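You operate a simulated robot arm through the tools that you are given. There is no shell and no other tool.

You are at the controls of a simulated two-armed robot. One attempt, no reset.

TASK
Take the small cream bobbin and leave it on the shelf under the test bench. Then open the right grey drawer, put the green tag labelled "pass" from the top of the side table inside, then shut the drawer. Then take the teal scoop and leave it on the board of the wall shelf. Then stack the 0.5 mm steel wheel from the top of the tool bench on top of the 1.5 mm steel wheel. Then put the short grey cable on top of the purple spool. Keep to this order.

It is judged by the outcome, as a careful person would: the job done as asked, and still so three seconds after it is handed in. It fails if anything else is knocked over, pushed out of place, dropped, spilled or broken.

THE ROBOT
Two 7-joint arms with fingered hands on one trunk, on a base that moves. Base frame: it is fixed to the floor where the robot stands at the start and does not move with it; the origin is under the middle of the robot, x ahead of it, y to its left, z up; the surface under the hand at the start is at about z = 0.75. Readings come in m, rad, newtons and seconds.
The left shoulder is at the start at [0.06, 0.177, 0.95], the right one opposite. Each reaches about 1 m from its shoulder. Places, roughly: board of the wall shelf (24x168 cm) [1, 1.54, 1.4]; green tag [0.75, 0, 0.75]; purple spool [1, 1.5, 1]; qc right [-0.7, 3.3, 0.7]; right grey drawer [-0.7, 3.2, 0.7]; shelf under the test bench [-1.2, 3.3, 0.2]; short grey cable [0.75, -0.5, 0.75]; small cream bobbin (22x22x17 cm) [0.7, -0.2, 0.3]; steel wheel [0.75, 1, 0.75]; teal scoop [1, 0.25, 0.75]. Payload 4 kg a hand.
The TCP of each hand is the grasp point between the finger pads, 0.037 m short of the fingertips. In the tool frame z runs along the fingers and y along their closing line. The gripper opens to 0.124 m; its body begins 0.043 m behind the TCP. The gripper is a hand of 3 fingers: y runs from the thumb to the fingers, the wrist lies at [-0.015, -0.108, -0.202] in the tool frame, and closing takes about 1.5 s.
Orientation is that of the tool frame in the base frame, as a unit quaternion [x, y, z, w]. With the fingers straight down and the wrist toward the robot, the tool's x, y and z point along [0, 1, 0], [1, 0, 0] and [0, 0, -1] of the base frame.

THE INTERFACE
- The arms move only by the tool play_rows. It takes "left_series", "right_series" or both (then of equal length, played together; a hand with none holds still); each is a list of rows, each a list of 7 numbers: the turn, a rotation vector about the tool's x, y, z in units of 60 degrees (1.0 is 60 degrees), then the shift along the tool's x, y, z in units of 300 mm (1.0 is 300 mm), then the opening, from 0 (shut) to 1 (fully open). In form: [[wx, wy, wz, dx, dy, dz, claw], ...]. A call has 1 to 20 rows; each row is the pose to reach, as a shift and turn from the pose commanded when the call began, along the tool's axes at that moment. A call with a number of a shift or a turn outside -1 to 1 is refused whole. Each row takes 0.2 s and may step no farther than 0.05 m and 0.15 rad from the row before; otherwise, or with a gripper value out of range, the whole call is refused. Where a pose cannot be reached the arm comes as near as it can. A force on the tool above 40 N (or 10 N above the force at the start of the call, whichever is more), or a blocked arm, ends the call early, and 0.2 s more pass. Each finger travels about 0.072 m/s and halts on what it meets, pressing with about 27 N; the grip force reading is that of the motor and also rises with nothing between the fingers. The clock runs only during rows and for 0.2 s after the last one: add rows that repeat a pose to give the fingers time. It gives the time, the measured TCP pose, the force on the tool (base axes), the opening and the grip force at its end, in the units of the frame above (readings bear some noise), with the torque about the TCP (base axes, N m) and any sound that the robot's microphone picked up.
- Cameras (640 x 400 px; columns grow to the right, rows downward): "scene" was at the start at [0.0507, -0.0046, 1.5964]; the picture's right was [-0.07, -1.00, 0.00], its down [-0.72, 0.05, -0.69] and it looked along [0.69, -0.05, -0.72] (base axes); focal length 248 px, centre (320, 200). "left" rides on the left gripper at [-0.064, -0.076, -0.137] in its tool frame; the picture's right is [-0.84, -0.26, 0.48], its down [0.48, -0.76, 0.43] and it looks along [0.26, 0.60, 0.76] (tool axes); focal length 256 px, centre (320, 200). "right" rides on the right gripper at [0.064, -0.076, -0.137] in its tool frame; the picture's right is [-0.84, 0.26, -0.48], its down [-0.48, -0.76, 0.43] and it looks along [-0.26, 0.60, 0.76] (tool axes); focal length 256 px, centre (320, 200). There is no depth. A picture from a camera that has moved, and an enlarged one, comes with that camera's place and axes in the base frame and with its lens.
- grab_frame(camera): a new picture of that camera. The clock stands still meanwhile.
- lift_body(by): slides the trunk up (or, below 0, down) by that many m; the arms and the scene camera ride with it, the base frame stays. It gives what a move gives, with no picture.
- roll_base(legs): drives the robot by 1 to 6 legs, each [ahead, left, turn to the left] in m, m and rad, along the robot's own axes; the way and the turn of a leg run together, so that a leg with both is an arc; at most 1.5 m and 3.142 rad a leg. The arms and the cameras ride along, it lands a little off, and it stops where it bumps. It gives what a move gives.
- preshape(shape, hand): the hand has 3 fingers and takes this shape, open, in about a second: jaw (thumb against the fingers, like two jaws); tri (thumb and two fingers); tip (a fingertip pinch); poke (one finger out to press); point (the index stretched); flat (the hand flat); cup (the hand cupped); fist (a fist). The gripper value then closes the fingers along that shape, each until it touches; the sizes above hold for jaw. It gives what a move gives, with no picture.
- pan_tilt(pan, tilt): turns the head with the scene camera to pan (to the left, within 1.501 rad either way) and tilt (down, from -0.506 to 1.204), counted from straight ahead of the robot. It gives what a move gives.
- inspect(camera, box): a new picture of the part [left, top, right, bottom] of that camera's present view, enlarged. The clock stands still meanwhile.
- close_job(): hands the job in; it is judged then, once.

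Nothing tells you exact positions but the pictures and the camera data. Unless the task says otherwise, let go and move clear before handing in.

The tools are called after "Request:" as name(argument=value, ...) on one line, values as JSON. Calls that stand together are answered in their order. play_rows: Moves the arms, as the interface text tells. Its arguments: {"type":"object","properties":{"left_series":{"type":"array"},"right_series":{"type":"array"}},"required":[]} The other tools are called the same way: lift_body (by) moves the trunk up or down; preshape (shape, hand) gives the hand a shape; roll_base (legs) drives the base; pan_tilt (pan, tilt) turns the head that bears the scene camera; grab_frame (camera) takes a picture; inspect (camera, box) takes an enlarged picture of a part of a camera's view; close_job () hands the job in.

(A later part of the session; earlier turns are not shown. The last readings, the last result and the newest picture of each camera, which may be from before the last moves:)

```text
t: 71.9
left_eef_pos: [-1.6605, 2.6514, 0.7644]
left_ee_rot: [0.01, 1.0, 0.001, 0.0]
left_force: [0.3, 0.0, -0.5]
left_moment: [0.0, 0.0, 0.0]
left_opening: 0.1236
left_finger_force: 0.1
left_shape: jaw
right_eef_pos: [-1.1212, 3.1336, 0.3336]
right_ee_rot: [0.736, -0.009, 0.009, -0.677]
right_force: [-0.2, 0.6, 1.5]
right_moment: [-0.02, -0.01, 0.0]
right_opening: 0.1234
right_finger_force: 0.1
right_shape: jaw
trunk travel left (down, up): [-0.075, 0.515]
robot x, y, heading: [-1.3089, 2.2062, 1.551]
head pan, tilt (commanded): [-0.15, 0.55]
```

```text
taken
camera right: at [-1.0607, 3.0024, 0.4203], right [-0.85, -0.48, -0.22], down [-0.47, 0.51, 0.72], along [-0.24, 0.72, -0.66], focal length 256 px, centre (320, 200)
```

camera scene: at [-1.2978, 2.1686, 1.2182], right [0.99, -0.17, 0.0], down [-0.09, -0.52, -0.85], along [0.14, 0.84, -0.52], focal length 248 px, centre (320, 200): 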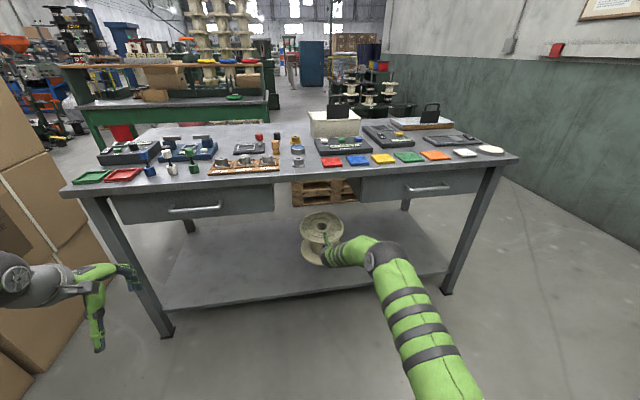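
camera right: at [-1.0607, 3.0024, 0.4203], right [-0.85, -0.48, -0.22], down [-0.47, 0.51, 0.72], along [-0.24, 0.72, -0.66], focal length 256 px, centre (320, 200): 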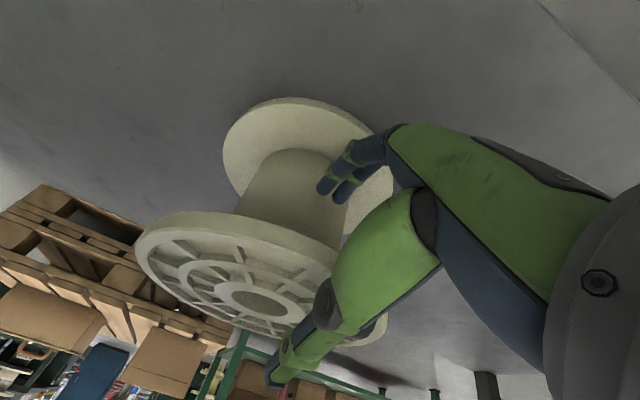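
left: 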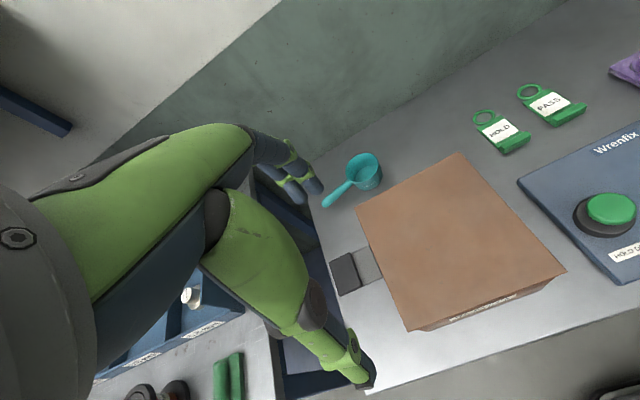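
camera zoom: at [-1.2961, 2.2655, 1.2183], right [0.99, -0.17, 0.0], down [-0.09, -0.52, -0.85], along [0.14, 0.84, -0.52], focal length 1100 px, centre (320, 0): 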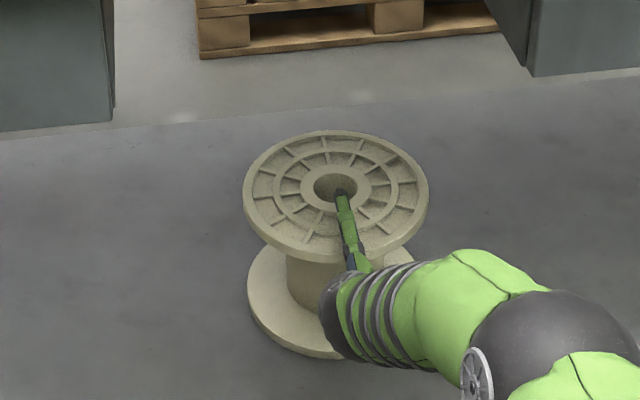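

The bobbin stands freely on the shelf. Backing the base straight out, then checking.

Request:
roll_base(legs=[[-0.4, 0, 0]])

Request:
grab_frame(camera="scene")

Request:
inspect(camera="scene", box=[260, 160, 420, 260])

```text
t: 74.4
left_eef_pos: [-1.6693, 2.2452, 0.7639]
left_ee_rot: [0.003, 1.0, 0.0, 0.0]
left_force: [-0.7, -0.5, 0.2]
left_moment: [0.0, -0.01, 0.02]
left_opening: 0.1238
left_finger_force: 0.1
left_shape: jaw
right_eef_pos: [-1.1365, 2.734, 0.3346]
right_ee_rot: [0.735, -0.004, 0.005, -0.678]
right_force: [-0.8, 0.6, 0.1]
right_moment: [0.0, 0.05, -0.02]
right_opening: 0.1239
right_finger_force: 0.0
right_shape: jaw
trunk travel left (down, up): [-0.075, 0.515]
robot x, y, heading: [-1.3186, 1.8031, 1.569]
head pan, tilt (commanded): [-0.15, 0.55]
```

```text
taken
camera scene: at [-1.3019, 1.8639, 1.2183], right [0.99, -0.16, 0.0], down [-0.08, -0.52, -0.85], along [0.13, 0.84, -0.52], focal length 248 px, centre (320, 200)
```

scene: 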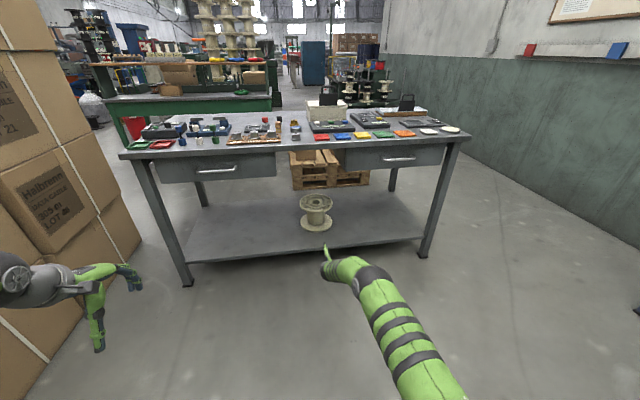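

```text
4.00 times, centred on (340, 210) of scene
camera zoom: at [-1.3019, 1.8639, 1.2183], right [0.99, -0.16, 0.0], down [-0.08, -0.52, -0.85], along [0.13, 0.84, -0.52], focal length 990 px, centre (240, 160)
```

zoom: 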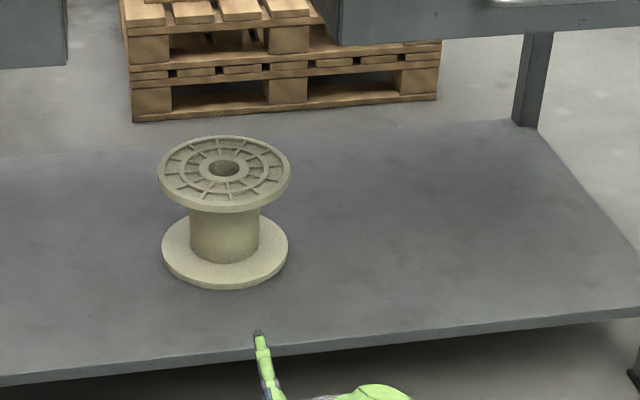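

Bobbin placed, done. Next the right drawer: raising the trunk so the hand is at handle height, and levelling the hand.

Request:
lift_body(by=0.4)

Request:
play_rows(right_series=[[0.03, 0, 0, 0, 0, 0, 1], [0.075, 0, 0, 0, 0, 0, 1]])

Request:
pan_tilt(pan=-0.4, tilt=0.6)

Request:
grab_frame(camera="scene")

Request:
inspect(camera="scene", box=[240, 90, 440, 215])

```text
t: 78.2
left_eef_pos: [-1.6709, 2.2451, 1.1643]
left_ee_rot: [0.003, 1.0, 0.0, 0.0]
left_force: [1.0, -0.2, 0.2]
left_moment: [-0.02, -0.03, 0.03]
left_opening: 0.1236
left_finger_force: 0.1
left_shape: jaw
right_eef_pos: [-1.1367, 2.734, 0.7323]
right_ee_rot: [0.735, -0.005, 0.005, -0.678]
right_force: [-0.7, 0.6, -0.2]
right_moment: [-0.02, 0.04, 0.01]
right_opening: 0.1235
right_finger_force: 0.1
right_shape: jaw
trunk travel left (down, up): [-0.475, 0.115]
robot x, y, heading: [-1.3161, 1.8051, 1.561]
head pan, tilt (commanded): [-0.15, 0.55]
```

```text
t: 78.8
left_eef_pos: [-1.6696, 2.2462, 1.1645]
left_ee_rot: [0.004, 1.0, 0.001, 0.0]
left_force: [0.6, 0.0, -0.1]
left_moment: [-0.04, -0.03, 0.0]
left_opening: 0.1235
left_finger_force: 0.0
left_shape: jaw
right_eef_pos: [-1.1361, 2.7335, 0.7335]
right_ee_rot: [0.707, -0.003, 0.006, -0.707]
right_force: [0.1, 0.1, -1.3]
right_moment: [0.01, 0.0, -0.02]
right_opening: 0.1237
right_finger_force: 0.0
right_shape: jaw
trunk travel left (down, up): [-0.475, 0.115]
robot x, y, heading: [-1.3175, 1.8034, 1.563]
head pan, tilt (commanded): [-0.15, 0.55]
```

```text
t: 79.6
left_eef_pos: [-1.67, 2.2441, 1.1645]
left_ee_rot: [0.002, 1.0, 0.0, 0.0]
left_force: [-0.1, 0.4, 0.0]
left_moment: [-0.01, 0.01, 0.03]
left_opening: 0.1236
left_finger_force: 0.0
left_shape: jaw
right_eef_pos: [-1.1367, 2.7339, 0.734]
right_ee_rot: [0.707, -0.005, 0.005, -0.707]
right_force: [0.0, 0.3, 0.1]
right_moment: [0.01, -0.01, 0.02]
right_opening: 0.1235
right_finger_force: 0.1
right_shape: jaw
trunk travel left (down, up): [-0.475, 0.115]
robot x, y, heading: [-1.3158, 1.8067, 1.569]
head pan, tilt (commanded): [-0.4, 0.6]
```

```text
taken
camera scene: at [-1.2811, 1.8564, 1.6138], right [0.92, -0.39, 0.0], down [-0.22, -0.52, -0.83], along [0.33, 0.76, -0.56], focal length 248 px, centre (320, 200)
```

scene: 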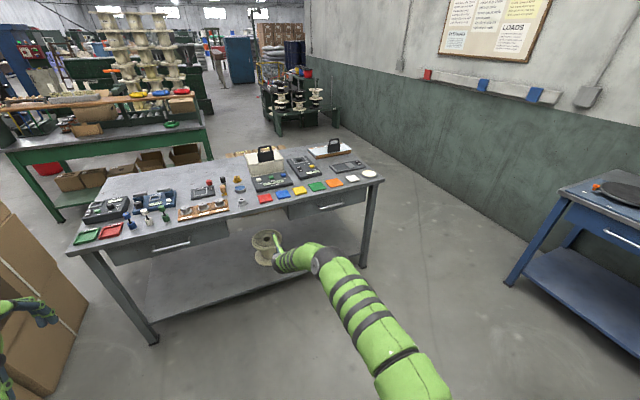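

```text
3.20 times, centred on (340, 152) of scene
camera zoom: at [-1.2811, 1.8564, 1.6138], right [0.92, -0.39, 0.0], down [-0.22, -0.52, -0.83], along [0.33, 0.76, -0.56], focal length 792 px, centre (256, 352)
```

zoom: 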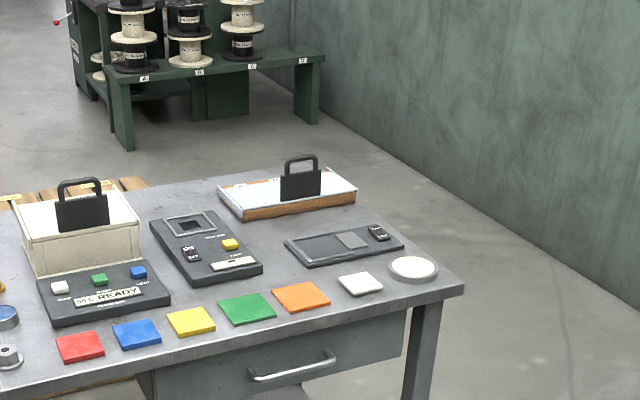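

The handle is at about x −0.82…−0.65, y≈2.954, z≈0.75, slightly under the bench-top overhang (edge y≈2.92). Shifting right to line up.

Request:
roll_base(legs=[[0, -0.4, 0]])

Request:
pan_tilt(pan=-0.15, tilt=0.6)

Request:
grab_frame(camera="scene")

Request:
grab_frame(camera="right")

```text
t: 82.0
left_eef_pos: [-1.2775, 2.2441, 1.1649]
left_ee_rot: [0.007, 1.0, 0.0, 0.0]
left_force: [0.3, -0.3, 1.2]
left_moment: [0.02, 0.04, 0.01]
left_opening: 0.1238
left_finger_force: 0.1
left_shape: jaw
right_eef_pos: [-0.7392, 2.7273, 0.734]
right_ee_rot: [0.708, -0.007, 0.008, -0.707]
right_force: [0.1, -0.2, -0.1]
right_moment: [0.02, -0.02, -0.02]
right_opening: 0.1239
right_finger_force: 0.0
right_shape: jaw
trunk travel left (down, up): [-0.475, 0.115]
robot x, y, heading: [-0.9255, 1.7976, 1.556]
head pan, tilt (commanded): [-0.4, 0.6]
```

```text
t: 82.8
left_eef_pos: [-1.2776, 2.2438, 1.1646]
left_ee_rot: [0.007, 1.0, -0.001, 0.0]
left_force: [0.4, -0.1, -0.2]
left_moment: [0.0, -0.02, 0.03]
left_opening: 0.1236
left_finger_force: 0.0
left_shape: jaw
right_eef_pos: [-0.7393, 2.728, 0.7344]
right_ee_rot: [0.708, -0.008, 0.009, -0.707]
right_force: [-0.3, 0.5, -0.5]
right_moment: [0.0, 0.02, -0.01]
right_opening: 0.1237
right_finger_force: 0.1
right_shape: jaw
trunk travel left (down, up): [-0.475, 0.115]
robot x, y, heading: [-0.9277, 1.8006, 1.555]
head pan, tilt (commanded): [-0.15, 0.6]
```

```text
taken
camera scene: at [-0.9126, 1.858, 1.6138], right [0.99, -0.17, 0.0], down [-0.09, -0.56, -0.82], along [0.14, 0.81, -0.57], focal length 248 px, centre (320, 200)
```

scene: 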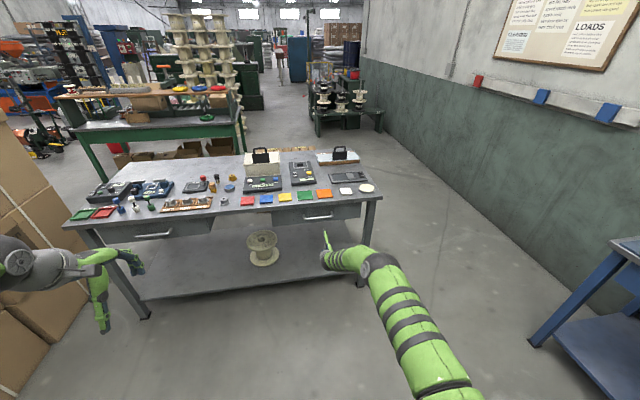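

```text
taken
camera right: at [-0.6795, 2.5904, 0.8105], right [-0.85, -0.46, -0.26], down [-0.47, 0.45, 0.76], along [-0.24, 0.77, -0.6], focal length 256 px, centre (320, 200)
```

right: 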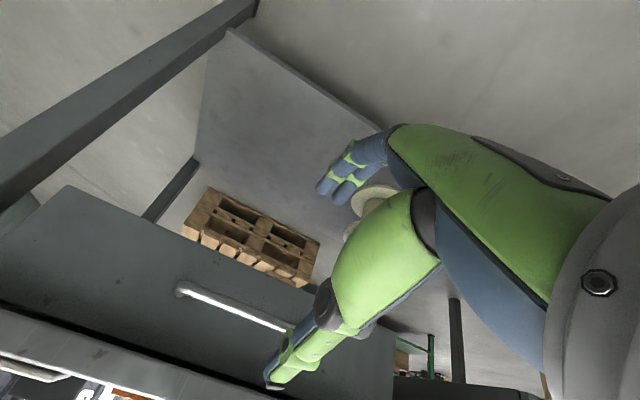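

Handle at z≈0.75, aligned with the hand. Narrowing the opening, raising 1.6 cm and moving forward near the bar.

Request:
play_rows(right_series=[[0, 0, 0, 0, -0.03, 0, 0.8], [0, 0, 0, 0, -0.053, 0, 0.6], [0, 0, 0, 0, -0.053, 0.1, 0.55], [0, 0, 0, 0, -0.053, 0.22, 0.55], [0, 0, 0, 0, -0.053, 0.34, 0.55], [0, 0, 0, 0, -0.053, 0.46, 0.55], [0, 0, 0, 0, -0.053, 0.55, 0.55]])

Request:
grab_frame(camera="right")

Request:
inspect(camera="scene", box=[260, 170, 420, 290])

```text
t: 84.4
left_eef_pos: [-1.2769, 2.2439, 1.1642]
left_ee_rot: [0.007, 1.0, 0.0, -0.001]
left_force: [0.1, 0.1, -0.2]
left_moment: [0.03, 0.03, 0.0]
left_opening: 0.1237
left_finger_force: 0.0
left_shape: jaw
right_eef_pos: [-0.7384, 2.7573, 0.7476]
right_ee_rot: [0.708, -0.007, 0.009, -0.707]
right_force: [0.5, 0.4, -0.1]
right_moment: [0.04, 0.0, 0.03]
right_opening: 0.0689
right_finger_force: 0.1
right_shape: jaw
right hand out of reach, approached as far as the arm can: row 4, 5, 6, 7
trunk travel left (down, up): [-0.475, 0.115]
robot x, y, heading: [-0.9254, 1.7989, 1.551]
head pan, tilt (commanded): [-0.15, 0.6]
```

```text
taken
camera right: at [-0.6791, 2.6194, 0.8244], right [-0.85, -0.46, -0.26], down [-0.47, 0.45, 0.76], along [-0.24, 0.77, -0.6], focal length 256 px, centre (320, 200)
```

right: 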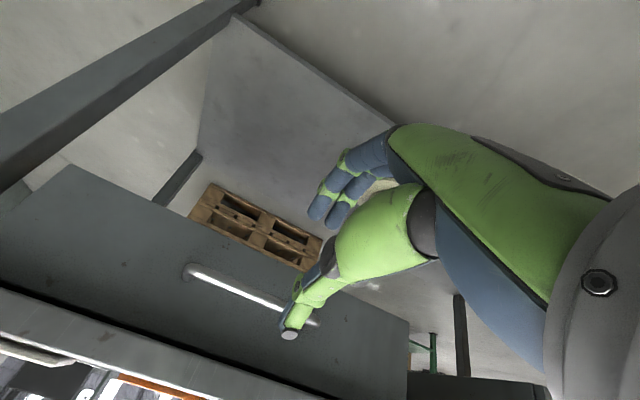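

```text
3.33 times, centred on (340, 230) of scene
camera zoom: at [-0.9126, 1.858, 1.6138], right [0.99, -0.17, 0.0], down [-0.09, -0.56, -0.83], along [0.14, 0.81, -0.56], focal length 825 px, centre (253, 100)
```

zoom: 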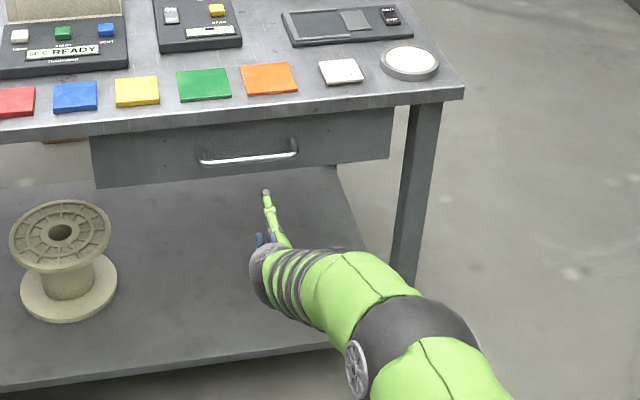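

The arm hit its reach limit; I'll retract the hand first and then bring the base closer.

Request:
play_rows(right_series=[[0, 0, 0, 0, 0, -0.15, 0.55], [0, 0, 0, 0, 0, -0.3, 0.55], [0, 0, 0, 0, 0, -0.45, 0.55], [0, 0, 0, 0, 0, -0.6, 0.55], [0, 0, 0, 0, 0, -0.75, 0.55], [0, 0, 0, 0, 0, -0.9, 0.55]])

Request:
roll_base(legs=[[0.25, 0.01, 0.015]])

Request:
grab_frame(camera="right")

Request:
grab_frame(camera="scene")

```text
t: 85.8
left_eef_pos: [-1.2776, 2.2413, 1.166]
left_ee_rot: [0.007, 1.0, 0.001, 0.0]
left_force: [0.6, 0.2, 0.9]
left_moment: [0.06, 0.04, 0.02]
left_opening: 0.1237
left_finger_force: 0.1
left_shape: jaw
right_eef_pos: [-0.7278, 2.5038, 0.7863]
right_ee_rot: [0.707, -0.008, 0.01, -0.707]
right_force: [-0.4, 0.0, 0.3]
right_moment: [-0.01, 0.01, -0.01]
right_opening: 0.0681
right_finger_force: 0.0
right_shape: jaw
right hand out of reach, approached as far as the arm can: row 5, 6
trunk travel left (down, up): [-0.475, 0.115]
robot x, y, heading: [-0.927, 1.8004, 1.552]
head pan, tilt (commanded): [-0.15, 0.6]
```

```text
t: 87.6
left_eef_pos: [-1.2912, 2.4899, 1.1636]
left_ee_rot: [0.002, 1.0, 0.0, 0.0]
left_force: [-0.3, 0.5, -0.2]
left_moment: [0.02, 0.02, 0.0]
left_opening: 0.1237
left_finger_force: 0.0
left_shape: jaw
right_eef_pos: [-0.7453, 2.7593, 0.7829]
right_ee_rot: [0.708, -0.003, 0.004, -0.706]
right_force: [0.4, 0.2, 0.9]
right_moment: [-0.01, 0.0, -0.01]
right_opening: 0.0684
right_finger_force: 0.1
right_shape: jaw
trunk travel left (down, up): [-0.475, 0.115]
robot x, y, heading: [-0.936, 2.0497, 1.569]
head pan, tilt (commanded): [-0.15, 0.6]
```

```text
taken
camera right: at [-0.6845, 2.6222, 0.8604], right [-0.84, -0.47, -0.26], down [-0.48, 0.44, 0.76], along [-0.24, 0.76, -0.6], focal length 256 px, centre (320, 200)
```

right: 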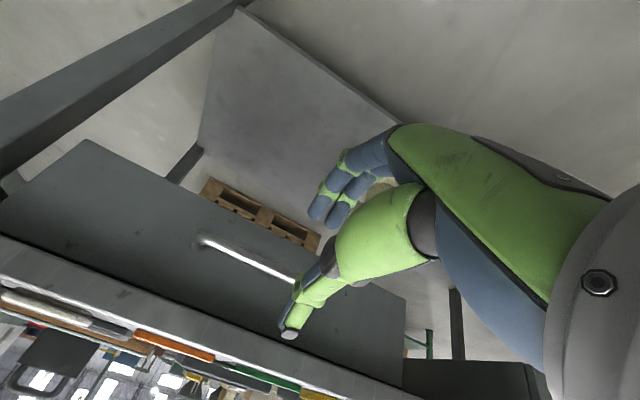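

```text
taken
camera scene: at [-0.9215, 2.1095, 1.6137], right [0.99, -0.15, 0.0], down [-0.09, -0.56, -0.82], along [0.13, 0.82, -0.57], focal length 248 px, centre (320, 200)
```

scene: 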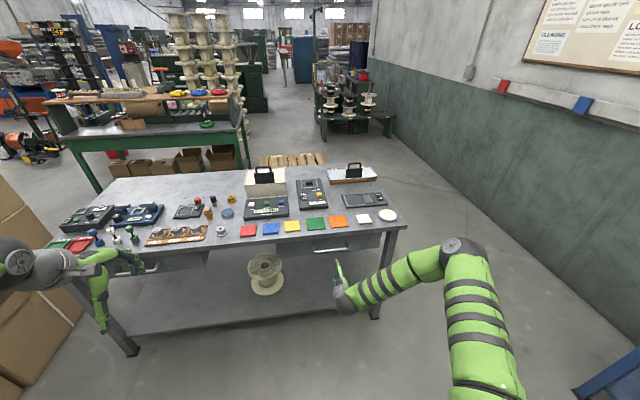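

Now within reach. Lowering to z≈0.75 and moving up to the bar.

Request:
play_rows(right_series=[[0, 0, 0, 0, 0.06, 0, 0.55], [0, 0, 0, 0, 0.11, 0.05, 0.55], [0, 0, 0, 0, 0.11, 0.17, 0.55], [0, 0, 0, 0, 0.11, 0.3, 0.55], [0, 0, 0, 0, 0.11, 0.42, 0.55]])

Request:
grab_frame(camera="right")

Request:
inspect(camera="scene", box=[280, 190, 440, 310])

```text
t: 88.8
left_eef_pos: [-1.2918, 2.49, 1.1641]
left_ee_rot: [0.001, 1.0, -0.001, 0.0]
left_force: [-0.3, 1.1, -0.1]
left_moment: [0.01, -0.02, -0.05]
left_opening: 0.1238
left_finger_force: 0.0
left_shape: jaw
right_eef_pos: [-0.7432, 2.8831, 0.7495]
right_ee_rot: [0.708, -0.004, 0.006, -0.706]
right_force: [0.4, -1.3, 0.2]
right_moment: [0.0, 0.03, -0.02]
right_opening: 0.0685
right_finger_force: 0.0
right_shape: jaw
right hand out of reach, approached as far as the arm can: row 1, 2
trunk travel left (down, up): [-0.475, 0.115]
robot x, y, heading: [-0.9338, 2.051, 1.571]
head pan, tilt (commanded): [-0.15, 0.6]
```

```text
taken
camera right: at [-0.6824, 2.747, 0.8265], right [-0.84, -0.47, -0.26], down [-0.48, 0.44, 0.76], along [-0.24, 0.76, -0.6], focal length 256 px, centre (320, 200)
```

right: 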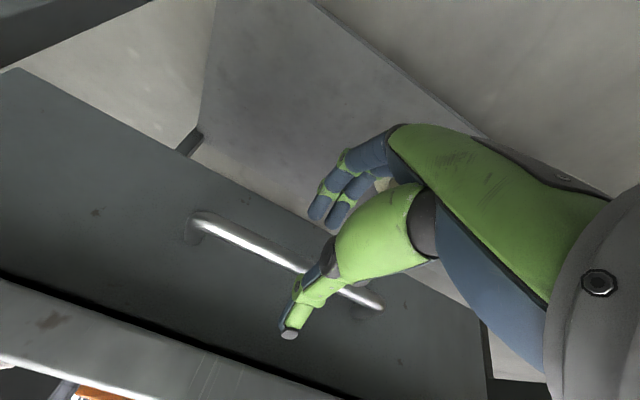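

```text
3.33 times, centred on (360, 250) of scene
camera zoom: at [-0.9218, 2.1087, 1.6137], right [0.99, -0.15, 0.0], down [-0.09, -0.56, -0.82], along [0.13, 0.82, -0.57], focal length 825 px, centre (187, 33)
```

zoom: 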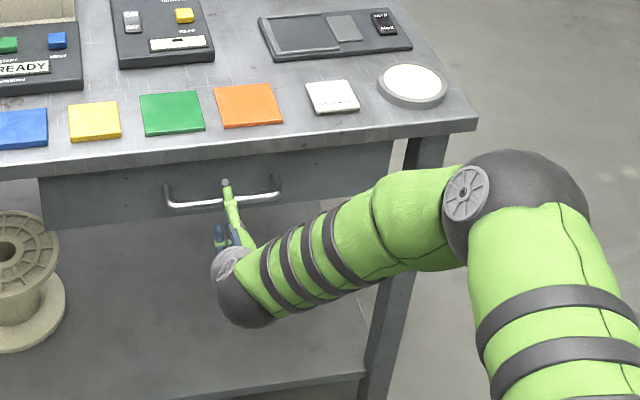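

The bar lies between thumb and fingers. Moving forward ~5.5 cm and closing on it.

Request:
play_rows(right_series=[[0, 0, 0, 0, 0, 0.06, 0.55], [0, 0, 0, 0, 0, 0.12, 0.55], [0, 0, 0, 0, 0, 0.18, 0.55]])

Request:
grab_frame(camera="right")

```text
t: 89.7
left_eef_pos: [-1.2905, 2.4873, 1.1644]
left_ee_rot: [0.003, 1.0, 0.001, -0.001]
left_force: [-0.6, -0.4, -0.3]
left_moment: [-0.04, 0.01, 0.01]
left_opening: 0.1235
left_finger_force: 0.0
left_shape: jaw
right_eef_pos: [-0.7451, 2.9284, 0.7464]
right_ee_rot: [0.712, -0.005, 0.005, -0.702]
right_force: [0.5, -30.6, 14.8]
right_moment: [1.87, 0.01, 0.02]
right_opening: 0.0545
right_finger_force: 19.1
right_shape: jaw
trunk travel left (down, up): [-0.475, 0.115]
robot x, y, heading: [-0.9326, 2.0509, 1.568]
head pan, tilt (commanded): [-0.15, 0.6]
stopped in row 3 (right hand): the force on the tool passed its limit at 51 N (the readings are from after the stop); the commanded pose is now the measured one
```

```text
taken
camera right: at [-0.6824, 2.7914, 0.8242], right [-0.84, -0.47, -0.25], down [-0.48, 0.45, 0.75], along [-0.24, 0.75, -0.61], focal length 256 px, centre (320, 200)
```

right: 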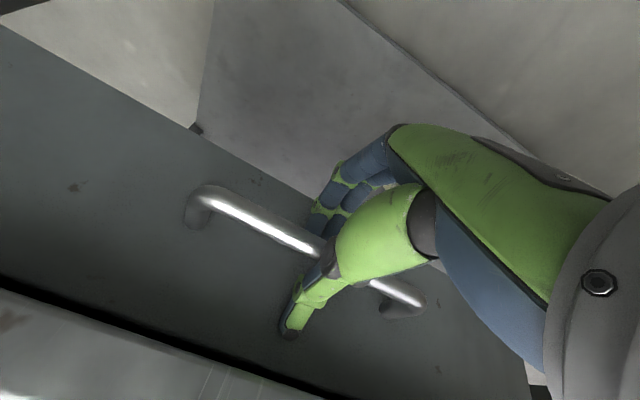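

Fingertips touched the drawer face (y≈2.965). Backing off 8 mm and closing on the bar.

Request:
play_rows(right_series=[[-0.03, 0, 0, 0, 0, -0.03, 0.55], [-0.03, 0, 0, 0, 0, -0.03, 0.4], [-0.03, 0, 0, 0, 0, -0.03, 0.2], [-0.03, 0, 0, 0, 0, -0.03, 0], [-0.03, 0, 0, 0, 0, -0.03, 0], [-0.03, 0, 0, 0, 0, -0.03, 0], [-0.03, 0, 0, 0, 0, -0.03, 0], [-0.03, 0, 0, 0, 0, -0.03, 0]])

Request:
grab_frame(camera="right")

```text
t: 91.5
left_eef_pos: [-1.291, 2.4881, 1.1649]
left_ee_rot: [0.002, 1.0, 0.0, 0.0]
left_force: [0.3, 0.1, -0.2]
left_moment: [0.02, -0.01, 0.0]
left_opening: 0.1237
left_finger_force: 0.1
left_shape: jaw
right_eef_pos: [-0.7434, 2.9203, 0.7485]
right_ee_rot: [0.723, -0.005, 0.004, -0.691]
right_force: [0.3, 0.7, 20.9]
right_moment: [0.39, -0.09, 0.02]
right_opening: 0.0182
right_finger_force: 26.9
right_shape: jaw
trunk travel left (down, up): [-0.475, 0.115]
robot x, y, heading: [-0.9328, 2.051, 1.564]
head pan, tilt (commanded): [-0.15, 0.6]
```

```text
taken
camera right: at [-0.682, 2.7868, 0.8297], right [-0.84, -0.48, -0.24], down [-0.48, 0.47, 0.74], along [-0.25, 0.74, -0.63], focal length 256 px, centre (320, 200)
```

right: 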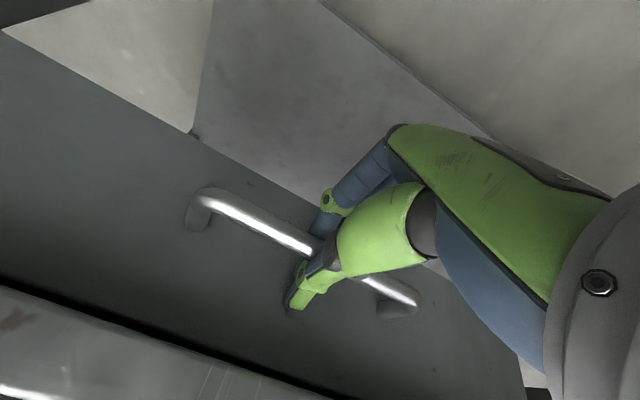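

Bar gripped; the net upward 21 N shows the bar is slightly above hand centre. Raising ~7 mm to centre the grip.

Request:
play_rows(right_series=[[0, 0, 0, 0, -0.01, 0, 0], [0, 0, 0, 0, -0.022, 0, 0], [0, 0, 0, 0, -0.022, 0, 0], [0, 0, 0, 0, -0.022, 0, 0]])

```text
t: 92.5
left_eef_pos: [-1.2907, 2.4898, 1.1646]
left_ee_rot: [0.002, 1.0, 0.0, -0.001]
left_force: [0.9, -0.2, 0.3]
left_moment: [-0.01, 0.0, -0.02]
left_opening: 0.1237
left_finger_force: 0.0
left_shape: jaw
right_eef_pos: [-0.7437, 2.919, 0.7504]
right_ee_rot: [0.724, -0.005, 0.005, -0.69]
right_force: [1.6, -1.0, 5.5]
right_moment: [0.37, 0.1, -0.02]
right_opening: 0.0162
right_finger_force: 27.2
right_shape: jaw
trunk travel left (down, up): [-0.475, 0.115]
robot x, y, heading: [-0.9363, 2.0504, 1.575]
head pan, tilt (commanded): [-0.15, 0.6]
```

Grip balanced. Pulling the drawer out 10 cm with the arm.

Request:
play_rows(right_series=[[0, 0, 0, 0, 0, -0.06, 0], [0, 0, 0, 0, 0, -0.12, 0], [0, 0, 0, 0, 0, -0.18, 0], [0, 0, 0, 0, 0, -0.24, 0], [0, 0, 0, 0, 0, -0.3, 0], [0, 0, 0, 0, 0, -0.34, 0]])

Request:
grab_frame(camera="scene")

```text
t: 93.8
left_eef_pos: [-1.2902, 2.4903, 1.1645]
left_ee_rot: [0.002, 1.0, 0.0, -0.001]
left_force: [-0.1, -0.3, 0.0]
left_moment: [0.02, 0.01, 0.05]
left_opening: 0.1236
left_finger_force: 0.1
left_shape: jaw
right_eef_pos: [-0.7447, 2.816, 0.7531]
right_ee_rot: [0.725, -0.006, 0.004, -0.689]
right_force: [1.9, -0.6, -1.4]
right_moment: [0.21, 0.08, 0.0]
right_opening: 0.0134
right_finger_force: 26.9
right_shape: jaw
trunk travel left (down, up): [-0.475, 0.115]
robot x, y, heading: [-0.9315, 2.0492, 1.564]
head pan, tilt (commanded): [-0.15, 0.6]
```

```text
taken
camera scene: at [-0.9212, 2.1082, 1.6137], right [0.99, -0.15, 0.0], down [-0.09, -0.56, -0.82], along [0.13, 0.82, -0.57], focal length 248 px, centre (320, 200)
```

scene: 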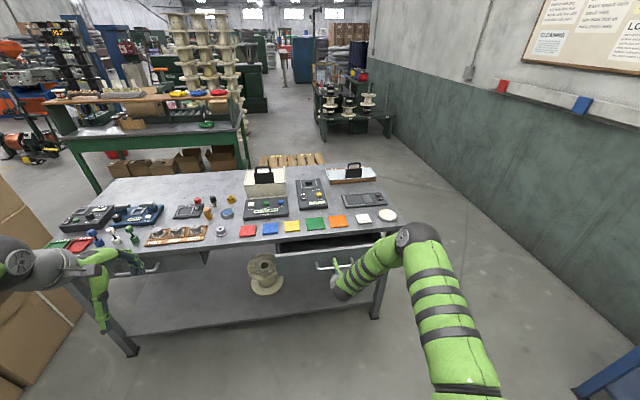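

Drawer sliding freely. Pulling another 15 cm by backing the base.

Request:
roll_base(legs=[[-0.15, 0, 0]])

Request:
grab_frame(camera="scene")

Request:
inspect(camera="scene", box=[240, 180, 440, 305])

```text
t: 95.2
left_eef_pos: [-1.2914, 2.3419, 1.1649]
left_ee_rot: [0.002, 1.0, 0.0, -0.001]
left_force: [-1.0, -1.2, -0.2]
left_moment: [-0.03, 0.03, -0.01]
left_opening: 0.1236
left_finger_force: 0.1
left_shape: jaw
right_eef_pos: [-0.7451, 2.6688, 0.755]
right_ee_rot: [0.724, -0.005, 0.004, -0.69]
right_force: [1.8, 0.6, -3.9]
right_moment: [0.19, 0.14, -0.02]
right_opening: 0.0126
right_finger_force: 26.8
right_shape: jaw
trunk travel left (down, up): [-0.475, 0.115]
robot x, y, heading: [-0.9364, 1.9017, 1.564]
head pan, tilt (commanded): [-0.15, 0.6]
```

```text
taken
camera scene: at [-0.9216, 1.9593, 1.6138], right [0.99, -0.15, 0.0], down [-0.09, -0.56, -0.83], along [0.13, 0.82, -0.56], focal length 248 px, centre (320, 200)
```

scene: 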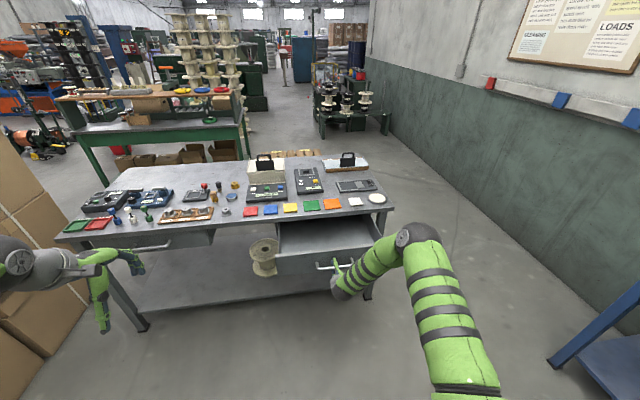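

```text
3.20 times, centred on (340, 242) of scene
camera zoom: at [-0.9216, 1.9593, 1.6138], right [0.99, -0.15, 0.0], down [-0.09, -0.56, -0.83], along [0.13, 0.82, -0.56], focal length 792 px, centre (256, 64)
```

zoom: 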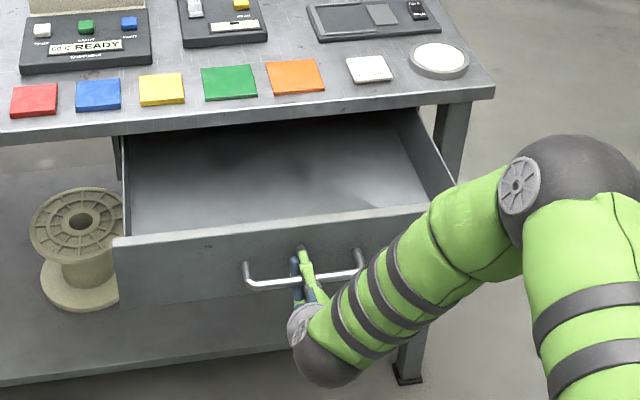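

The drawer is open about 25 cm and empty. Releasing the handle and backing away.

Request:
play_rows(right_series=[[0, 0, 0, 0, 0, 0, 0.2], [0, 0, 0, 0, 0, 0, 0.4], [0, 0, 0, 0, 0, 0, 0.55], [0, 0, 0, 0, 0, 0, 0.55], [0, 0, 0, 0, 0, 0, 0.55], [0, 0, 0, 0, 0, 0, 0.55]])

Request:
roll_base(legs=[[-0.35, 0, 0]])

Request:
grab_frame(camera="scene")

```text
t: 96.6
left_eef_pos: [-1.2909, 2.341, 1.1653]
left_ee_rot: [0.003, 1.0, 0.0, 0.0]
left_force: [0.1, -0.8, 0.6]
left_moment: [0.01, -0.01, 0.03]
left_opening: 0.1238
left_finger_force: 0.1
left_shape: jaw
right_eef_pos: [-0.7456, 2.6693, 0.7549]
right_ee_rot: [0.724, -0.005, 0.005, -0.689]
right_force: [-0.3, -0.2, 0.1]
right_moment: [0.02, -0.02, -0.01]
right_opening: 0.0681
right_finger_force: 0.0
right_shape: jaw
trunk travel left (down, up): [-0.475, 0.115]
robot x, y, heading: [-0.9347, 1.9014, 1.564]
head pan, tilt (commanded): [-0.15, 0.6]
```

```text
t: 98.9
left_eef_pos: [-1.2918, 1.9817, 1.1641]
left_ee_rot: [0.003, 1.0, -0.001, 0.0]
left_force: [-1.1, -0.9, -0.4]
left_moment: [0.02, 0.04, 0.01]
left_opening: 0.1235
left_finger_force: 0.0
left_shape: jaw
right_eef_pos: [-0.7463, 2.3094, 0.7537]
right_ee_rot: [0.725, -0.006, 0.005, -0.689]
right_force: [0.2, 0.3, -0.3]
right_moment: [0.0, -0.01, -0.01]
right_opening: 0.0678
right_finger_force: 0.0
right_shape: jaw
trunk travel left (down, up): [-0.475, 0.115]
robot x, y, heading: [-0.9365, 1.5449, 1.564]
head pan, tilt (commanded): [-0.15, 0.6]
```

```text
taken
camera scene: at [-0.9235, 1.5998, 1.6138], right [0.99, -0.15, 0.0], down [-0.09, -0.56, -0.83], along [0.13, 0.82, -0.56], focal length 248 px, centre (320, 200)
```

scene: 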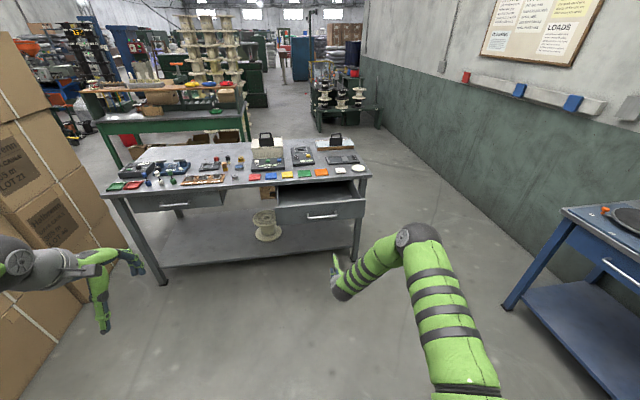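

Now for the "pass" tag. I'll use the left hand (already fingers-down); first raise the right hand so it clears the table.

Request:
play_rows(right_series=[[0, 0, 0, 0, -0.14, 0, 0.55], [0, 0, 0, 0, -0.28, 0, 0.55], [0, 0, 0, 0, -0.42, 0, 0.55], [0, 0, 0, 0, -0.56, 0, 0.55], [0, 0, 0, 0, -0.7, 0, 0.55], [0, 0, 0, 0, -0.84, 0, 0.55], [0, 0, 0, 0, -0.98, 0, 0.55]])

Request:
grab_frame(camera="scene")

```text
t: 100.5
left_eef_pos: [-1.2927, 1.9828, 1.1645]
left_ee_rot: [0.003, 1.0, 0.0, 0.0]
left_force: [0.0, -0.8, 0.3]
left_moment: [0.03, -0.01, -0.04]
left_opening: 0.1236
left_finger_force: 0.1
left_shape: jaw
right_eef_pos: [-0.7478, 2.3212, 1.0481]
right_ee_rot: [0.724, -0.007, 0.005, -0.69]
right_force: [0.6, 0.1, 0.7]
right_moment: [-0.02, -0.02, 0.03]
right_opening: 0.0682
right_finger_force: 0.1
right_shape: jaw
trunk travel left (down, up): [-0.475, 0.115]
robot x, y, heading: [-0.9407, 1.5409, 1.57]
head pan, tilt (commanded): [-0.15, 0.6]
```

```text
taken
camera scene: at [-0.9237, 1.5999, 1.6137], right [0.99, -0.15, 0.0], down [-0.09, -0.56, -0.83], along [0.13, 0.82, -0.56], focal length 248 px, centre (320, 200)
```

scene: 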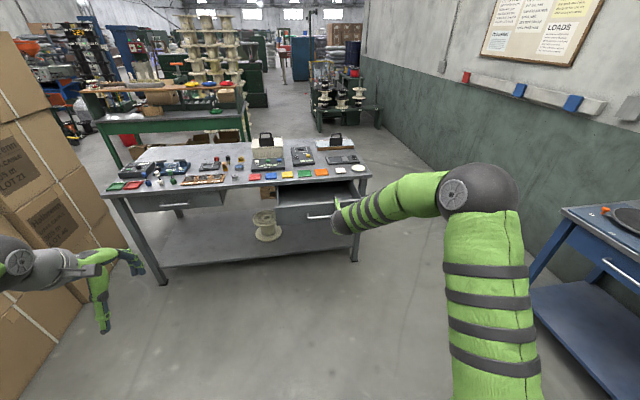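

Driving back toward the side table: reverse, turn right to face it, and approach partway.

Request:
roll_base(legs=[[-1.3, 0, 0], [0, 0, -1.57], [0.55, -0.3, 0]])

Request:
pan_tilt(pan=0.1, tilt=0.6)

Request:
grab_frame(camera="scene")

```text
t: 114.0
left_eef_pos: [0.0446, 0.2998, 1.1644]
left_ee_rot: [0.716, 0.698, 0.0, 0.0]
left_force: [0.5, 0.1, 0.4]
left_moment: [-0.01, 0.02, -0.02]
left_opening: 0.1239
left_finger_force: 0.0
left_shape: jaw
right_eef_pos: [0.3733, -0.2511, 1.0479]
right_ee_rot: [-0.503, 0.521, -0.496, 0.48]
right_force: [0.1, 0.3, -0.6]
right_moment: [-0.02, -0.02, -0.02]
right_opening: 0.0679
right_finger_force: 0.1
right_shape: jaw
trunk travel left (down, up): [-0.475, 0.115]
robot x, y, heading: [-0.401, -0.0463, -0.023]
head pan, tilt (commanded): [-0.15, 0.6]
```

```text
t: 114.7
left_eef_pos: [0.044, 0.2991, 1.164]
left_ee_rot: [0.716, 0.698, 0.0, 0.0]
left_force: [0.1, -0.1, -0.2]
left_moment: [0.0, 0.04, 0.03]
left_opening: 0.1238
left_finger_force: 0.0
left_shape: jaw
right_eef_pos: [0.3727, -0.2515, 1.0476]
right_ee_rot: [-0.503, 0.521, -0.496, 0.479]
right_force: [0.2, 0.5, 0.3]
right_moment: [-0.03, 0.01, -0.01]
right_opening: 0.0676
right_finger_force: 0.0
right_shape: jaw
trunk travel left (down, up): [-0.475, 0.115]
robot x, y, heading: [-0.4001, -0.0459, -0.022]
head pan, tilt (commanded): [0.099, 0.6]
```

```text
taken
camera scene: at [-0.3444, -0.0393, 1.6138], right [0.08, -1.0, 0.0], down [-0.56, -0.04, -0.82], along [0.82, 0.06, -0.57], focal length 248 px, centre (320, 200)
```

scene: 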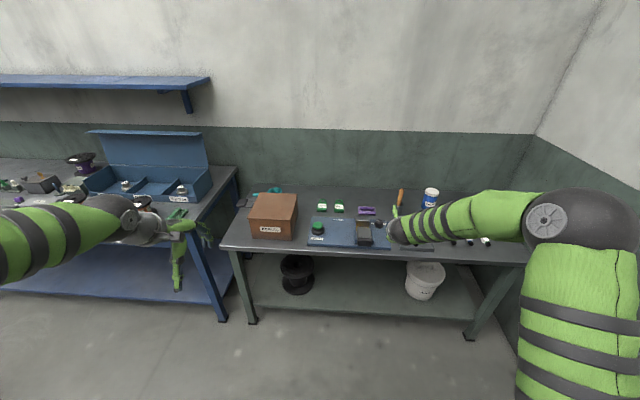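

Zooming on the tags.

Request:
inspect(camera="scene", box=[290, 180, 410, 255])

```text
5.33 times, centred on (350, 218) of scene
camera zoom: at [-0.3444, -0.0393, 1.6138], right [0.08, -1.0, 0.0], down [-0.56, -0.04, -0.82], along [0.82, 0.06, -0.57], focal length 1320 px, centre (160, 107)
```

zoom: 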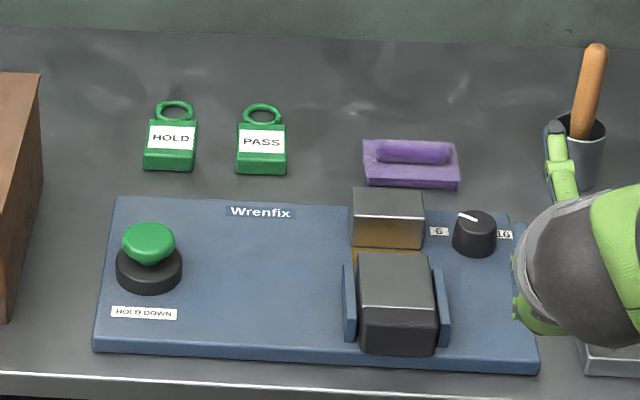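

PASS tag: lying flat, body x≈0.794–0.86, y≈−0.061±0.027, ~2 cm thick. Driving closer, then turning the left hand so it closes across the tag's width.

Request:
roll_base(legs=[[0.42, -0.1, 0.022]])

Request:
play_rows(left_series=[[0, 0, 0.125, 0, 0, 0, 1], [0, 0, 0.25, 0, 0, 0, 1], [0, 0, 0.375, 0, 0, 0, 1], [0, 0, 0.5, 0, 0, 0, 1], [0, 0, 0.625, 0, 0, 0, 1], [0, 0, 0.75, 0, 0, 0, 1]])

Request:
play_rows(left_series=[[0, 0, 0.125, 0, 0, 0, 0.9], [0, 0, 0.25, 0, 0, 0, 0.85], [0, 0, 0.375, 0, 0, 0, 0.8], [0, 0, 0.5, 0, 0, 0, 0.75], [0, 0, 0.625, 0, 0, 0, 0.7], [0, 0, 0.75, 0, 0, 0, 0.66]])

Request:
grab_frame(camera="scene")

Request:
grab_frame(camera="left")

```text
t: 117.4
left_eef_pos: [0.4683, 0.1931, 1.1646]
left_ee_rot: [0.712, 0.702, 0.001, 0.0]
left_force: [-0.2, 0.2, 0.9]
left_moment: [0.0, 0.06, -0.05]
left_opening: 0.1237
left_finger_force: 0.0
left_shape: jaw
right_eef_pos: [0.8025, -0.3538, 1.0469]
right_ee_rot: [-0.506, 0.518, -0.493, 0.483]
right_force: [0.2, -0.6, 0.0]
right_moment: [0.0, -0.03, 0.03]
right_opening: 0.0682
right_finger_force: 0.1
right_shape: jaw
trunk travel left (down, up): [-0.475, 0.115]
robot x, y, heading: [0.0243, -0.1592, -0.011]
head pan, tilt (commanded): [0.099, 0.6]
```

```text
t: 118.8
left_eef_pos: [0.4691, 0.1946, 1.1633]
left_ee_rot: [0.927, 0.374, 0.0, 0.0]
left_force: [0.0, -0.1, -0.2]
left_moment: [0.04, 0.0, -0.02]
left_opening: 0.1238
left_finger_force: 0.1
left_shape: jaw
right_eef_pos: [0.8011, -0.3543, 1.0487]
right_ee_rot: [-0.506, 0.518, -0.493, 0.483]
right_force: [0.0, -0.2, 0.0]
right_moment: [-0.01, -0.02, 0.0]
right_opening: 0.068
right_finger_force: 0.0
right_shape: jaw
trunk travel left (down, up): [-0.475, 0.115]
robot x, y, heading: [0.0253, -0.1585, -0.015]
head pan, tilt (commanded): [0.099, 0.6]
```

```text
t: 120.2
left_eef_pos: [0.4671, 0.1946, 1.1659]
left_ee_rot: [1.0, -0.009, 0.0, 0.0]
left_force: [-0.3, -0.7, -0.1]
left_moment: [0.01, 0.02, 0.01]
left_opening: 0.0822
left_finger_force: 0.1
left_shape: jaw
right_eef_pos: [0.8012, -0.3525, 1.0481]
right_ee_rot: [-0.506, 0.518, -0.493, 0.482]
right_force: [0.3, -1.0, 0.7]
right_moment: [0.01, 0.0, -0.01]
right_opening: 0.068
right_finger_force: 0.1
right_shape: jaw
trunk travel left (down, up): [-0.475, 0.115]
robot x, y, heading: [0.0256, -0.1572, -0.013]
head pan, tilt (commanded): [0.099, 0.6]
```

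```text
taken
camera scene: at [0.0827, -0.1479, 1.6137], right [0.09, -1.0, 0.0], down [-0.56, -0.05, -0.82], along [0.82, 0.07, -0.57], focal length 248 px, centre (320, 200)
```

scene: 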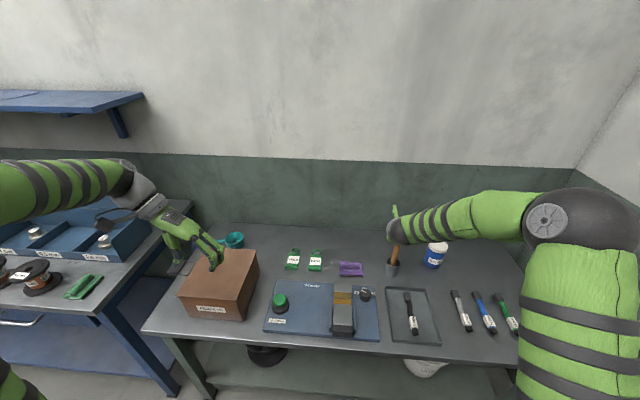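

```text
taken
camera left: at [0.405, 0.2714, 1.2997], right [-0.83, 0.27, -0.48], down [0.5, 0.75, -0.44], along [0.25, -0.6, -0.76], focal length 256 px, centre (320, 200)
```

left: 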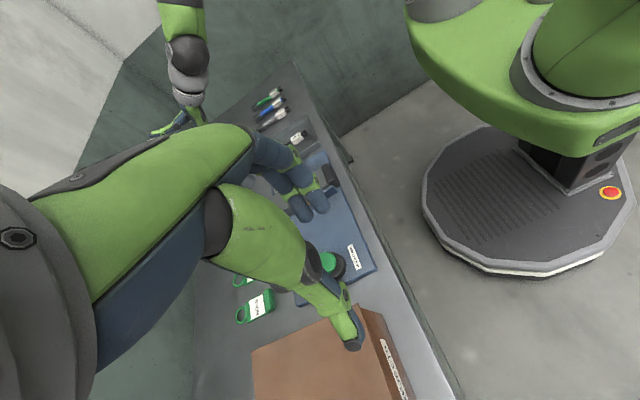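

Left hand is turned. Zooming on the tags from here to refine.

Request:
inspect(camera="scene", box=[270, 235, 370, 297])

```text
6.40 times, centred on (320, 266) of scene
camera zoom: at [0.0827, -0.1479, 1.6137], right [0.09, -1.0, 0.0], down [-0.56, -0.05, -0.82], along [0.82, 0.07, -0.57], focal length 1584 px, centre (320, -222)
```

zoom: 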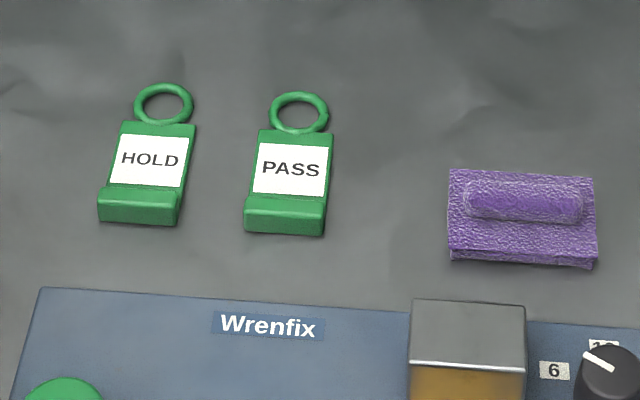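

The tag has a thicker bar at its near end, centre ≈(0.80,−0.064). Moving the left hand above it in two stages.

Request:
play_rows(left_series=[[0, 0, 0, 0.1, 0.106, 0.02, 0.66], [0, 0, 0, 0.2, 0.212, 0.04, 0.66], [0, 0, 0, 0.3, 0.319, 0.07, 0.66], [0, 0, 0, 0.4, 0.425, 0.1, 0.66], [0, 0, 0, 0.5, 0.531, 0.13, 0.66], [0, 0, 0, 0.6, 0.637, 0.16, 0.66], [0, 0, 0, 0.7, 0.744, 0.19, 0.66], [0, 0, 0, 0.792, 0.85, 0.217, 0.66]])

Request:
grab_frame(camera="scene")

Request:
grab_frame(camera="left")

```text
t: 122.0
left_eef_pos: [0.7021, -0.0635, 1.0971]
left_ee_rot: [1.0, -0.007, -0.002, 0.0]
left_force: [0.0, 0.5, 0.3]
left_moment: [0.01, -0.01, -0.03]
left_opening: 0.0821
left_finger_force: 0.0
left_shape: jaw
right_eef_pos: [0.8008, -0.3545, 1.0461]
right_ee_rot: [-0.506, 0.518, -0.493, 0.482]
right_force: [0.5, -0.4, 0.3]
right_moment: [-0.01, 0.03, -0.04]
right_opening: 0.0679
right_finger_force: 0.0
right_shape: jaw
trunk travel left (down, up): [-0.475, 0.115]
robot x, y, heading: [0.023, -0.1543, -0.013]
head pan, tilt (commanded): [0.099, 0.6]
```

```text
taken
camera scene: at [0.0833, -0.1484, 1.6137], right [0.09, -1.0, 0.0], down [-0.56, -0.05, -0.82], along [0.82, 0.07, -0.57], focal length 248 px, centre (320, 200)
```

scene: 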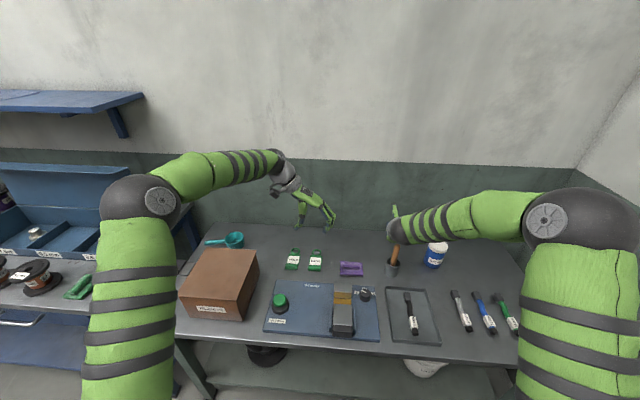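

```text
taken
camera left: at [0.6395, 0.013, 1.2328], right [-0.83, 0.27, -0.48], down [0.49, 0.75, -0.44], along [0.25, -0.6, -0.76], focal length 256 px, centre (320, 200)
```

left: 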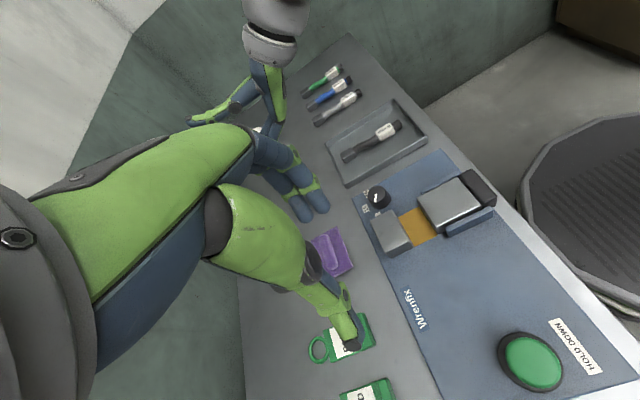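

Descending to above the tag.

Request:
play_rows(left_series=[[0, 0, 0, 0.07, 0, 0.08, 0.66], [0, 0, 0, 0.15, 0, 0.18, 0.66], [0, 0, 0, 0.22, 0, 0.3, 0.66], [0, 0, 0, 0.29, 0, 0.42, 0.66], [0, 0, 0, 0.337, 0, 0.55, 0.66], [0, 0, 0, 0.337, 0, 0.68, 0.66], [0, 0, 0, 0.337, 0, 0.75, 0.66]])

Request:
inspect(camera="scene", box=[240, 190, 400, 300])

Request:
grab_frame(camera="left")

```text
t: 123.6
left_eef_pos: [0.8001, -0.0666, 0.8716]
left_ee_rot: [1.0, -0.006, 0.0, 0.0]
left_force: [-0.2, 0.0, -0.1]
left_moment: [0.0, 0.01, 0.0]
left_opening: 0.0825
left_finger_force: 0.0
left_shape: jaw
right_eef_pos: [0.8017, -0.3541, 1.0473]
right_ee_rot: [-0.506, 0.518, -0.493, 0.482]
right_force: [-0.1, -0.8, 0.5]
right_moment: [0.03, -0.01, -0.01]
right_opening: 0.0679
right_finger_force: 0.0
right_shape: jaw
trunk travel left (down, up): [-0.475, 0.115]
robot x, y, heading: [0.0231, -0.1571, -0.012]
head pan, tilt (commanded): [0.099, 0.6]
```

```text
3.64 times, centred on (320, 245) of scene
camera zoom: at [0.0826, -0.1479, 1.6138], right [0.09, -1.0, 0.0], down [-0.56, -0.05, -0.82], along [0.82, 0.07, -0.57], focal length 900 px, centre (320, 36)
```

zoom: 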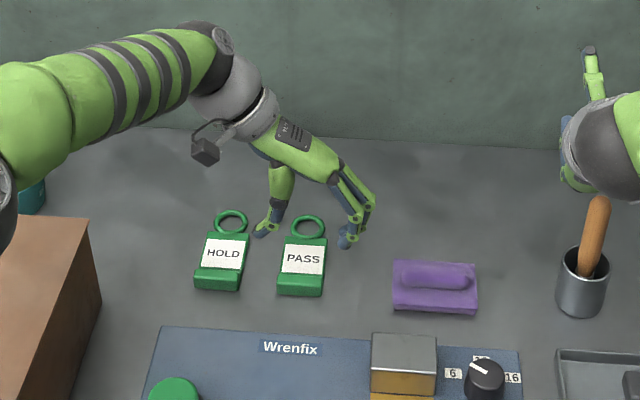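

```text
taken
camera left: at [0.7379, 0.0103, 1.0063], right [-0.83, 0.27, -0.48], down [0.49, 0.75, -0.43], along [0.25, -0.6, -0.76], focal length 256 px, centre (320, 200)
```

left: 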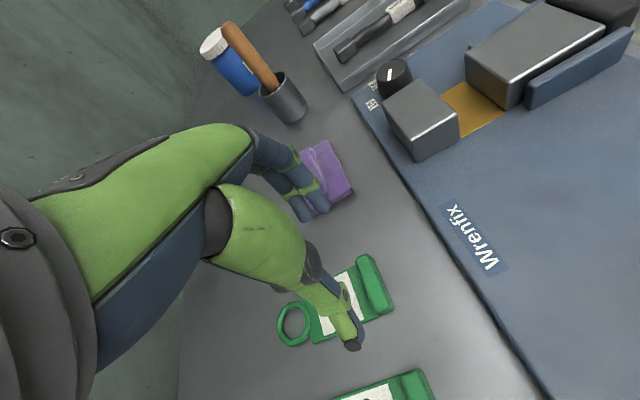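

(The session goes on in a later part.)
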